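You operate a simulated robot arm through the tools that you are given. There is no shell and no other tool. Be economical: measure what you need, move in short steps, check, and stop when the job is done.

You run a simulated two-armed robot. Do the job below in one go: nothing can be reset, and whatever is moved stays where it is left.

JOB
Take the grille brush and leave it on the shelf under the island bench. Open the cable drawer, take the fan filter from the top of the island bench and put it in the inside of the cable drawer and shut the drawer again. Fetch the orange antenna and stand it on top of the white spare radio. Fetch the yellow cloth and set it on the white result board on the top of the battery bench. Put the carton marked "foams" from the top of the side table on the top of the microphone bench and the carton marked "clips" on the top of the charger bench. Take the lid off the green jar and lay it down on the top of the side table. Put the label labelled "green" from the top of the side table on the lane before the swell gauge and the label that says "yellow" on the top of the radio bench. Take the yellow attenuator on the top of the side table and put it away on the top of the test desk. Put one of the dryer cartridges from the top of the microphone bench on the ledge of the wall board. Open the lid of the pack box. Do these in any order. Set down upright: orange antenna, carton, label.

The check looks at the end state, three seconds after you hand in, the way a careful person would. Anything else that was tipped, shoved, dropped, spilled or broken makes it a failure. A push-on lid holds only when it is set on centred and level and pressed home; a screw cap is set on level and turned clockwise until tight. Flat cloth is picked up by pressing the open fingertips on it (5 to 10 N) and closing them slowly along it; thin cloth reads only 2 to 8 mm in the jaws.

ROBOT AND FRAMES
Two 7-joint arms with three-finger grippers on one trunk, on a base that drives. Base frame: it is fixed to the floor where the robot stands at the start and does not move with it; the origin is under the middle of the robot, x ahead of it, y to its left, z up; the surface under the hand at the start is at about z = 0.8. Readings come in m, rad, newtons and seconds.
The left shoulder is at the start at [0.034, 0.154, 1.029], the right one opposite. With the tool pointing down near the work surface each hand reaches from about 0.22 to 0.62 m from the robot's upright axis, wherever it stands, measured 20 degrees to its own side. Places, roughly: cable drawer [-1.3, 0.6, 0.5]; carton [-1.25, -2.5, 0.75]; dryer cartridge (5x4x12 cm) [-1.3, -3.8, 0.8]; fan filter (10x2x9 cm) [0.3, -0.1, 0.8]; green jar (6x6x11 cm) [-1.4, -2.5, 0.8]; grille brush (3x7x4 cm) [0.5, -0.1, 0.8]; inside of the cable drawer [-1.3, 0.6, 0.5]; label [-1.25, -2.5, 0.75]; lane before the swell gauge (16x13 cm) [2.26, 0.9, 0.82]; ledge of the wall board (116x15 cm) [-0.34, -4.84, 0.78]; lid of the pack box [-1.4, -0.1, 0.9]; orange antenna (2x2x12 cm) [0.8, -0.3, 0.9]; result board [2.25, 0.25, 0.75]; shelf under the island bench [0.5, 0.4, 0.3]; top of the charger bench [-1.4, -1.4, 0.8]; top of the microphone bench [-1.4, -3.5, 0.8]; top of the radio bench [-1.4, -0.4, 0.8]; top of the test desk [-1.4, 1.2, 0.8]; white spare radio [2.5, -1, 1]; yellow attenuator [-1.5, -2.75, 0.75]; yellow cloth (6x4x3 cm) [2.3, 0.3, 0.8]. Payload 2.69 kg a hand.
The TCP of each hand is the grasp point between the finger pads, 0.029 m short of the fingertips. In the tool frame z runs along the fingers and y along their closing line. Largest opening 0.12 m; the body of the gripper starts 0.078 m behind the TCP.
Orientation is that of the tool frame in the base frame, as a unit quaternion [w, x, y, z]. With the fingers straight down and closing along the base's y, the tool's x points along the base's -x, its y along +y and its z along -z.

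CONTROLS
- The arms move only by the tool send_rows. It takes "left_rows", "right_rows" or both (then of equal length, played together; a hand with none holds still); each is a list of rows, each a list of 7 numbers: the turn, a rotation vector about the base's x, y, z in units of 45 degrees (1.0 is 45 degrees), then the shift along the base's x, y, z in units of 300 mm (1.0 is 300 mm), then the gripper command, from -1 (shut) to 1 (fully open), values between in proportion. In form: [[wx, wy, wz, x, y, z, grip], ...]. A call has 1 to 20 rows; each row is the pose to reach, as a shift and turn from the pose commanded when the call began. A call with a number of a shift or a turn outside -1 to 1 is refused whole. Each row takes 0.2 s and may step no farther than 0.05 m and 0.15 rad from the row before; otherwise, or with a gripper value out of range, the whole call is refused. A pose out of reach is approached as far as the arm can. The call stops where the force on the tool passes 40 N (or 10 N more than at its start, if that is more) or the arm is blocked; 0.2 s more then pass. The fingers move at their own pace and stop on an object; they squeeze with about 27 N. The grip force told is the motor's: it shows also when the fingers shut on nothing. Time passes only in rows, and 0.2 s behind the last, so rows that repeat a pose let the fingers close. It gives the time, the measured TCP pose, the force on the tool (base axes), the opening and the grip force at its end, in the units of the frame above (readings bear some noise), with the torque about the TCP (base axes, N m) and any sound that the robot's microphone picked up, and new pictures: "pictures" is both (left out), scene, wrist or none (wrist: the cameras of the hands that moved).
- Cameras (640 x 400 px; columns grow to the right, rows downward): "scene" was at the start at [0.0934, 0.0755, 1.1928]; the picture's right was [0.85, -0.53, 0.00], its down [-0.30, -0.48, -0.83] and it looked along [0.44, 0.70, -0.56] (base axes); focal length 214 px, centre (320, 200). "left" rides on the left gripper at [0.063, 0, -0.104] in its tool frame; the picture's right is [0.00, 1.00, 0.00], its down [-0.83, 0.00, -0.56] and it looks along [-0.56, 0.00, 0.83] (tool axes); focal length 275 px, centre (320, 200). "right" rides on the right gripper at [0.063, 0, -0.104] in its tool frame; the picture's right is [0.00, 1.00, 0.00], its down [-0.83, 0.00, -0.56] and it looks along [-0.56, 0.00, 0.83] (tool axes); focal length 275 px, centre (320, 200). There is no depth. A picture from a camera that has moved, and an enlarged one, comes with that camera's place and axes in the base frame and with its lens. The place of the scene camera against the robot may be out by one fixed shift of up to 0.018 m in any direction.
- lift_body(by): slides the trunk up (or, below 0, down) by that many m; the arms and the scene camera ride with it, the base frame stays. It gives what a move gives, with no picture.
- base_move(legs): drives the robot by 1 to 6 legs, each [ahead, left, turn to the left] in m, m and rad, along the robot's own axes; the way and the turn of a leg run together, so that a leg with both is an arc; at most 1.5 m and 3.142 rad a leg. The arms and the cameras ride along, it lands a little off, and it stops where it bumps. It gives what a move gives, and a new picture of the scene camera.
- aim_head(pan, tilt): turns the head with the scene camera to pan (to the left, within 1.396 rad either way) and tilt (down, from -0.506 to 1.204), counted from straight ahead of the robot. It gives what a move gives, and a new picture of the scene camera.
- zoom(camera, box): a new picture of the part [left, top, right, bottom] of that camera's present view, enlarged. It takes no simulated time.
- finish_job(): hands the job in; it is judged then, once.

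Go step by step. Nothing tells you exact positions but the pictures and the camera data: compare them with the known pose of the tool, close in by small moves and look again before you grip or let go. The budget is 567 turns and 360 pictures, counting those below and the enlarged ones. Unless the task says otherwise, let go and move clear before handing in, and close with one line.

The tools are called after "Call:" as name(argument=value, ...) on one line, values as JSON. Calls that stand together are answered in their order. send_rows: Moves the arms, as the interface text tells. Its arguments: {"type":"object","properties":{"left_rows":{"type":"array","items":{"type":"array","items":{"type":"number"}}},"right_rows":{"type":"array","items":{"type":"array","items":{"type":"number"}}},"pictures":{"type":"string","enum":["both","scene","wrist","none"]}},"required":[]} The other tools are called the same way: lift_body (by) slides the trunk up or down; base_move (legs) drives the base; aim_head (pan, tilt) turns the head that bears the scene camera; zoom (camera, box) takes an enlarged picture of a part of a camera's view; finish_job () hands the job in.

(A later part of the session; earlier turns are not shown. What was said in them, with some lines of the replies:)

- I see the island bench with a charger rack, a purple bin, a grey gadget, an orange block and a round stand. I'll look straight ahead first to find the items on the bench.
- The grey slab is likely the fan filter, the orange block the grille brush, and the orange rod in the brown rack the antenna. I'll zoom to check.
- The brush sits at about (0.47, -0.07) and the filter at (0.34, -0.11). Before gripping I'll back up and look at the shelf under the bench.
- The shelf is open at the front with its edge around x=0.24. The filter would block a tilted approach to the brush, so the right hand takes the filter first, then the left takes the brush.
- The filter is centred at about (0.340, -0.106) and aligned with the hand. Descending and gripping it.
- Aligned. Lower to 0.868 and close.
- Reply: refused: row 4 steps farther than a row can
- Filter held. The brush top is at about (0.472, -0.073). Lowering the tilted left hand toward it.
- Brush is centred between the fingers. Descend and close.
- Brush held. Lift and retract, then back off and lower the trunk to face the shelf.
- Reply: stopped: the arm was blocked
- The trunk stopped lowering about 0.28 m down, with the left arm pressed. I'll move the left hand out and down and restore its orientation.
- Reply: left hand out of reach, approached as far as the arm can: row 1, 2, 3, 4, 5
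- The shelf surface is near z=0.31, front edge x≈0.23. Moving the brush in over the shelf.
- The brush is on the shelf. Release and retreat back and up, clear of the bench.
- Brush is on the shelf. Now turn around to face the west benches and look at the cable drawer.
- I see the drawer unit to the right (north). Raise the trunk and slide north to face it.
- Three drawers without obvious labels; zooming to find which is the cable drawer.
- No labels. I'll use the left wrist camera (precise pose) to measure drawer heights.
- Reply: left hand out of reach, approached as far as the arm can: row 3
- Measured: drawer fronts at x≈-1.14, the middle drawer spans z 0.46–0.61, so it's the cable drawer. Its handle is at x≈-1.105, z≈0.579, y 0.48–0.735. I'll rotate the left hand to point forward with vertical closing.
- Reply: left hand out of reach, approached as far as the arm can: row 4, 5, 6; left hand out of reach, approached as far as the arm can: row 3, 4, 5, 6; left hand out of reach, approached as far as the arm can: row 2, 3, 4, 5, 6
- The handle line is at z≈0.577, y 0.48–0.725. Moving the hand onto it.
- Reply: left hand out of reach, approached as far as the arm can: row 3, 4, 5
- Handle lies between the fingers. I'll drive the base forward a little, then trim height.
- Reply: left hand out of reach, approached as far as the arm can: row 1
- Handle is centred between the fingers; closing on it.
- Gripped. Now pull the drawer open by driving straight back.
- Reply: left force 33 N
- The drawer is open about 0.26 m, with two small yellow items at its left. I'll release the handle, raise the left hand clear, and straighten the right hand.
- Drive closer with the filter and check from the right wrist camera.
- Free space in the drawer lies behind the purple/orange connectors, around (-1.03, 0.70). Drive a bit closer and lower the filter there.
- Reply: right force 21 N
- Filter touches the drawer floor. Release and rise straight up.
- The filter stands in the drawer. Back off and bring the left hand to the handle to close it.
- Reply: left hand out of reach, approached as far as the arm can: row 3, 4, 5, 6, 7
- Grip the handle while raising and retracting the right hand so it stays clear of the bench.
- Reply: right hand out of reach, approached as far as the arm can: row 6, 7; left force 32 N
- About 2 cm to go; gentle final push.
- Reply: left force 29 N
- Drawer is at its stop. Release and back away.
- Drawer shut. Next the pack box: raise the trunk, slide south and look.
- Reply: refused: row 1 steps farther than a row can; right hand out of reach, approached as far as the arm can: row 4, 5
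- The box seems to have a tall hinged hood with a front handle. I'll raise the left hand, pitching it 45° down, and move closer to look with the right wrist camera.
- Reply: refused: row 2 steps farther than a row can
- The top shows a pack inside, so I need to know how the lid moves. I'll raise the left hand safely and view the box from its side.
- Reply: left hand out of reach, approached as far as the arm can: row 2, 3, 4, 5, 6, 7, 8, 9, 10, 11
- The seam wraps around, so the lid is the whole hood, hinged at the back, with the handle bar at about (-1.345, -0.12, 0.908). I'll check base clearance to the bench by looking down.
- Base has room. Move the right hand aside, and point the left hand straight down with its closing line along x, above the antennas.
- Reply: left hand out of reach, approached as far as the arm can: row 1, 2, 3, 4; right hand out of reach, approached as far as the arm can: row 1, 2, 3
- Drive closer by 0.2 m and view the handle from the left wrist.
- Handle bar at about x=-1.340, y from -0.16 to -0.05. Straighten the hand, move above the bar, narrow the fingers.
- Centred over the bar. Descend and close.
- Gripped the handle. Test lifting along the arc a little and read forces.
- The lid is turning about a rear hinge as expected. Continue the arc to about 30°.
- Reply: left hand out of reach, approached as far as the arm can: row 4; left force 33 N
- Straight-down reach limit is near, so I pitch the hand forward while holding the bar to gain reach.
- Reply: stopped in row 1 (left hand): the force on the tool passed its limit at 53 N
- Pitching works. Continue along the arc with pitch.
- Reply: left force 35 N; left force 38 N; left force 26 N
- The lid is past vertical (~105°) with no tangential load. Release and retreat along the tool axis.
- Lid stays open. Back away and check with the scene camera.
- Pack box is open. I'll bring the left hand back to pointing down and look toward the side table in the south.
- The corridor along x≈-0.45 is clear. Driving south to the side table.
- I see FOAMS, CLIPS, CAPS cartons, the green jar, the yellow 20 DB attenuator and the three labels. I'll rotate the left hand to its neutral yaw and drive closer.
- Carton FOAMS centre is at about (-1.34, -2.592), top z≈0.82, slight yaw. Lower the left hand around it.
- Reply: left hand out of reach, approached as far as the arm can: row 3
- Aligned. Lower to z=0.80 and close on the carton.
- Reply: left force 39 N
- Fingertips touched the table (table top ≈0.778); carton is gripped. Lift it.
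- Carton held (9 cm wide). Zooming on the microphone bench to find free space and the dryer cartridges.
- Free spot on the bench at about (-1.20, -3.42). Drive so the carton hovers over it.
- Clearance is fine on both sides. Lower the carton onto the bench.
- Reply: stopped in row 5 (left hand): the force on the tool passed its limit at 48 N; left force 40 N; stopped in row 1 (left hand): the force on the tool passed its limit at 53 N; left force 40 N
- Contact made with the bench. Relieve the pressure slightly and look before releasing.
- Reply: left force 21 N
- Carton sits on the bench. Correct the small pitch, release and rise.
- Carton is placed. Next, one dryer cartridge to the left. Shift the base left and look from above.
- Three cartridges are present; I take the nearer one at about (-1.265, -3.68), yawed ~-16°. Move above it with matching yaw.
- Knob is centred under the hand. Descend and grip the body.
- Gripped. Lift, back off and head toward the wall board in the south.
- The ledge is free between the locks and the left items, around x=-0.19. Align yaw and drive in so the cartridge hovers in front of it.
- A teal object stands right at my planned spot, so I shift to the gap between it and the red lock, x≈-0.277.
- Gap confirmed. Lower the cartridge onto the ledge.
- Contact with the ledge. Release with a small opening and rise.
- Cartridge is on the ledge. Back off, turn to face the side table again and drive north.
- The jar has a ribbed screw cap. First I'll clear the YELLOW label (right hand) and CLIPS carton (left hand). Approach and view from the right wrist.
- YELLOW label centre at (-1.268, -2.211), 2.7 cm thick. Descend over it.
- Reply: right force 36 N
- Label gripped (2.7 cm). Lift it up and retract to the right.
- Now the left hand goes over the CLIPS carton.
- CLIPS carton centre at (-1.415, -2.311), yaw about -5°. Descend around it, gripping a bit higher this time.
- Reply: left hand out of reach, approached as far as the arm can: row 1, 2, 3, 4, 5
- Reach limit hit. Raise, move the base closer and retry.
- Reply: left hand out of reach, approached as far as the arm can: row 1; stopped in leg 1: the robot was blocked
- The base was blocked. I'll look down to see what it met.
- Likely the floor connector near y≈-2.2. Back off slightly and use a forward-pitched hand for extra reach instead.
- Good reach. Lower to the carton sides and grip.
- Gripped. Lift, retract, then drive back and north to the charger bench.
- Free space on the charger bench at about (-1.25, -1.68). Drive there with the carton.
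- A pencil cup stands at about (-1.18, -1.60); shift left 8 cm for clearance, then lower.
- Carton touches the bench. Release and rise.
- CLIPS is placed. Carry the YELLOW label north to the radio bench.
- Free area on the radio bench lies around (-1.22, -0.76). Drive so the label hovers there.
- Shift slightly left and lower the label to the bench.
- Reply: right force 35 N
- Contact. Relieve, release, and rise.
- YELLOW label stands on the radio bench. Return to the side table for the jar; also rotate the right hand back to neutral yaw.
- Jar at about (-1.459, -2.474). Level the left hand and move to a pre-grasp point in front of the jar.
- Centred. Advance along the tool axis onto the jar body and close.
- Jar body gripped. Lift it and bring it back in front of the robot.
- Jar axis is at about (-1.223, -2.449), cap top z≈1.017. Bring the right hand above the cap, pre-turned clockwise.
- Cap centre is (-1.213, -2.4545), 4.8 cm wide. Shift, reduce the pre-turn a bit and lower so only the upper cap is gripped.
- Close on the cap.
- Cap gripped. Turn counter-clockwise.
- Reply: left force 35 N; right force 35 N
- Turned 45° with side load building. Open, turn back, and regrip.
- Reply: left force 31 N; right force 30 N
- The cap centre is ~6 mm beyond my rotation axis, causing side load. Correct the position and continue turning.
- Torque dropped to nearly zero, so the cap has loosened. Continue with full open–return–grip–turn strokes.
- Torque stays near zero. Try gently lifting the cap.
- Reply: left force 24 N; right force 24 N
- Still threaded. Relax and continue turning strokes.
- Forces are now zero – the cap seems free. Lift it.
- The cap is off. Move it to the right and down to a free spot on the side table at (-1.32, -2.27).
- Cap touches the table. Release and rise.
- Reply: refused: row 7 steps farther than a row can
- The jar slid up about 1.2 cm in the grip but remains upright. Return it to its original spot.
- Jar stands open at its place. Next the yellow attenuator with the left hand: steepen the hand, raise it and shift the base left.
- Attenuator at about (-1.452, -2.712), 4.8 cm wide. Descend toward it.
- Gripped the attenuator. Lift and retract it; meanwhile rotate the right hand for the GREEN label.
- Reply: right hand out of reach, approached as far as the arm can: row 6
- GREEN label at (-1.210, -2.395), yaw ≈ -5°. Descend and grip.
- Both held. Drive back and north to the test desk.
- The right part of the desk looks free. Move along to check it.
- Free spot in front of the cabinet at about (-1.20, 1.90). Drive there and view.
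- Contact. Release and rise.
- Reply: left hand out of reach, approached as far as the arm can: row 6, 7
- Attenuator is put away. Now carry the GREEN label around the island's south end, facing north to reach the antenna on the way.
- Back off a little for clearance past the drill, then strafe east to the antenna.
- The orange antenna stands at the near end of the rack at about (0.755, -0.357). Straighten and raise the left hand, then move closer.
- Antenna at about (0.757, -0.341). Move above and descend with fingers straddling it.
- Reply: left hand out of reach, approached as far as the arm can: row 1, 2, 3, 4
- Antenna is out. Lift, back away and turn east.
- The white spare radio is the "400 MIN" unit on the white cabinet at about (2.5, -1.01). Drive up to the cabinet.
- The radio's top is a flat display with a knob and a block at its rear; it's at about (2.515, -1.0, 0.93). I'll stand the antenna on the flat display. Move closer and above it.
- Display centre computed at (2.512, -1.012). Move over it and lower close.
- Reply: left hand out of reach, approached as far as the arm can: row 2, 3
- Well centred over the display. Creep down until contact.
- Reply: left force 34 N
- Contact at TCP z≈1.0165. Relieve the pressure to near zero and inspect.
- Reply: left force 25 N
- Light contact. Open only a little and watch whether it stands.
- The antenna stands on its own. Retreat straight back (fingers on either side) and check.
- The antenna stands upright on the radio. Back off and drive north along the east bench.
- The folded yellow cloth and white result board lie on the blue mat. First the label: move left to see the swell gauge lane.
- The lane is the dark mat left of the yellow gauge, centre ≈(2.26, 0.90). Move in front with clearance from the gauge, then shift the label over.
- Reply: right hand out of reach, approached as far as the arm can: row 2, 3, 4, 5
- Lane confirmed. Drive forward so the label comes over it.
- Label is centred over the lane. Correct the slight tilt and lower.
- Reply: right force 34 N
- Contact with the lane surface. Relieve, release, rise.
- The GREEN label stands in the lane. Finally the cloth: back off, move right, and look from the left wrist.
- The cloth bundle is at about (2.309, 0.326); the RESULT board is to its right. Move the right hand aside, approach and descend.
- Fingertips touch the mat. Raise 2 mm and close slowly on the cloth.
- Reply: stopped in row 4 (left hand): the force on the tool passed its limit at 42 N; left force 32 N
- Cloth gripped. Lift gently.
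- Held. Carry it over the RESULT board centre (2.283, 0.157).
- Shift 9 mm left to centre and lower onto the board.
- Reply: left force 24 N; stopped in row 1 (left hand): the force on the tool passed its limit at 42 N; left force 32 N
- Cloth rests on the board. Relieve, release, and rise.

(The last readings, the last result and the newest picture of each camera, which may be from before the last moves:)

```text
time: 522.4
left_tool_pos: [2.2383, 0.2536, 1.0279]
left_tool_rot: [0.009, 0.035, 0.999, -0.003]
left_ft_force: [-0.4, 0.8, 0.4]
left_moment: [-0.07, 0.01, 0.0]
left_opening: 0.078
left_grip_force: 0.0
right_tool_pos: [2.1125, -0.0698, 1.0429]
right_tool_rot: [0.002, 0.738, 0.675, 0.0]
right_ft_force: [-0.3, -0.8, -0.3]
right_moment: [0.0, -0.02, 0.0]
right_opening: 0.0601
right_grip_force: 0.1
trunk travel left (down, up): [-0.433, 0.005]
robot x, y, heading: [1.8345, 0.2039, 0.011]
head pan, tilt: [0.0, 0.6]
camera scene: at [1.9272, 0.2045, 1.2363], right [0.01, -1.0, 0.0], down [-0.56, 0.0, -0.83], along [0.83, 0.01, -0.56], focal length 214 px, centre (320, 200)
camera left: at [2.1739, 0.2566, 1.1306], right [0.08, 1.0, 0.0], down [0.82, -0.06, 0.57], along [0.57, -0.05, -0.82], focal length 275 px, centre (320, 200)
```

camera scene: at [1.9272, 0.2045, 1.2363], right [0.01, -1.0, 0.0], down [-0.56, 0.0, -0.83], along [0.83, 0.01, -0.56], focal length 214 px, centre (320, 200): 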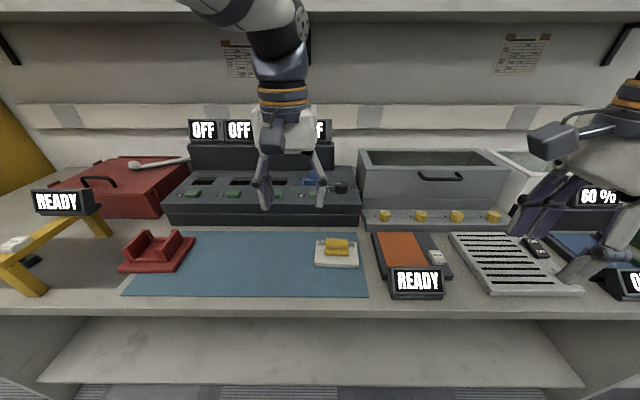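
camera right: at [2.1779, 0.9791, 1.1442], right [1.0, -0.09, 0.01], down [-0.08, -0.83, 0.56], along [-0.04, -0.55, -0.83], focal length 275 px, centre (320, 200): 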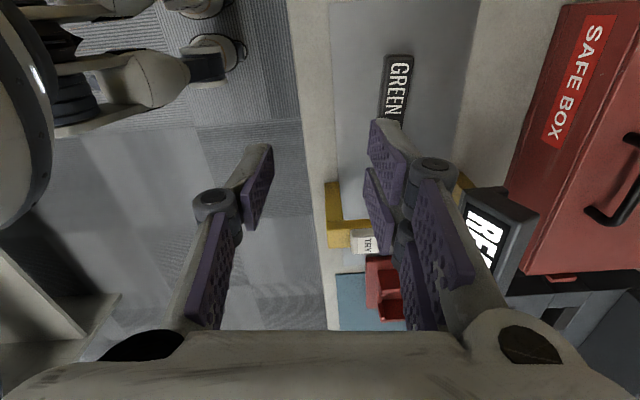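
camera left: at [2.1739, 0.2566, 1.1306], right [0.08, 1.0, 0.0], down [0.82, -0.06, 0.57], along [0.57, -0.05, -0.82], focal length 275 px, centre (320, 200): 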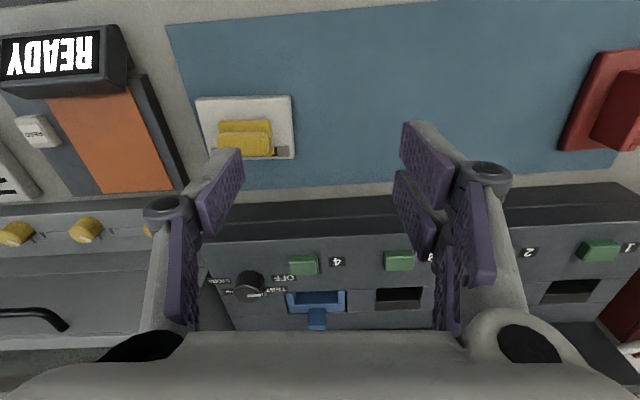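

All items are placed. Back away from the bench and take a last look at the antenna before handing in.

Call:
base_move(legs=[[-0.45, 0, 0], [0, -0.9, 0]])

Call:
zoom(camera="scene", box=[240, 100, 480, 250])

```text
time: 532.1
left_tool_pos: [1.8088, -0.6521, 1.0277]
left_tool_rot: [0.007, 0.025, 1.0, -0.002]
left_ft_force: [-0.8, -0.9, 0.2]
left_moment: [-0.01, 0.0, -0.01]
left_opening: 0.078
left_grip_force: 0.0
right_tool_pos: [1.6918, -0.9774, 1.0429]
right_tool_rot: [0.001, 0.731, 0.682, -0.001]
right_ft_force: [-0.1, 0.2, 0.0]
right_moment: [-0.01, 0.03, -0.02]
right_opening: 0.0599
right_grip_force: 0.1
trunk travel left (down, up): [-0.433, 0.005]
robot x, y, heading: [1.4061, -0.7114, 0.027]
head pan, tilt: [0.0, 0.6]
camera scene: at [1.4987, -0.7061, 1.2361], right [0.03, -1.0, 0.0], down [-0.56, -0.01, -0.83], along [0.82, 0.02, -0.56], focal length 214 px, centre (320, 200)
```

scene: 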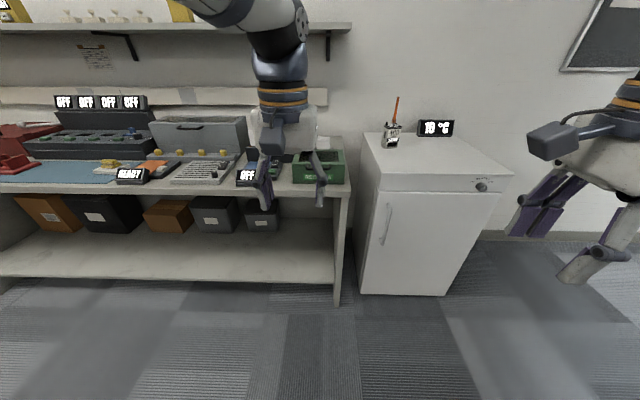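

```text
2.67 times, centred on (360, 175) of scene
camera zoom: at [1.4987, -0.7061, 1.2361], right [0.03, -1.0, 0.0], down [-0.56, -0.01, -0.83], along [0.82, 0.02, -0.56], focal length 572 px, centre (213, 267)
```

zoom: 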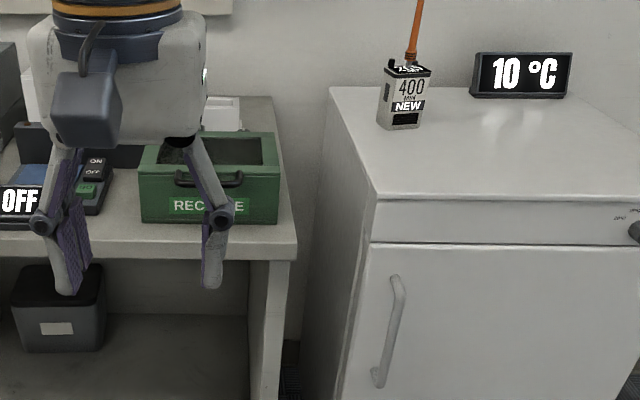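

The antenna still stands on the radio, the hands are empty and clear of everything, and all the items are placed. Handing in.

Call:
finish_job()

```text
The job is handed in.
```

I did every task on the list and handed the job in; the verdict has not come back yet. The drawers carry no labels, so I took the middle one as the cable drawer from its height and from the connectors and leads inside it.
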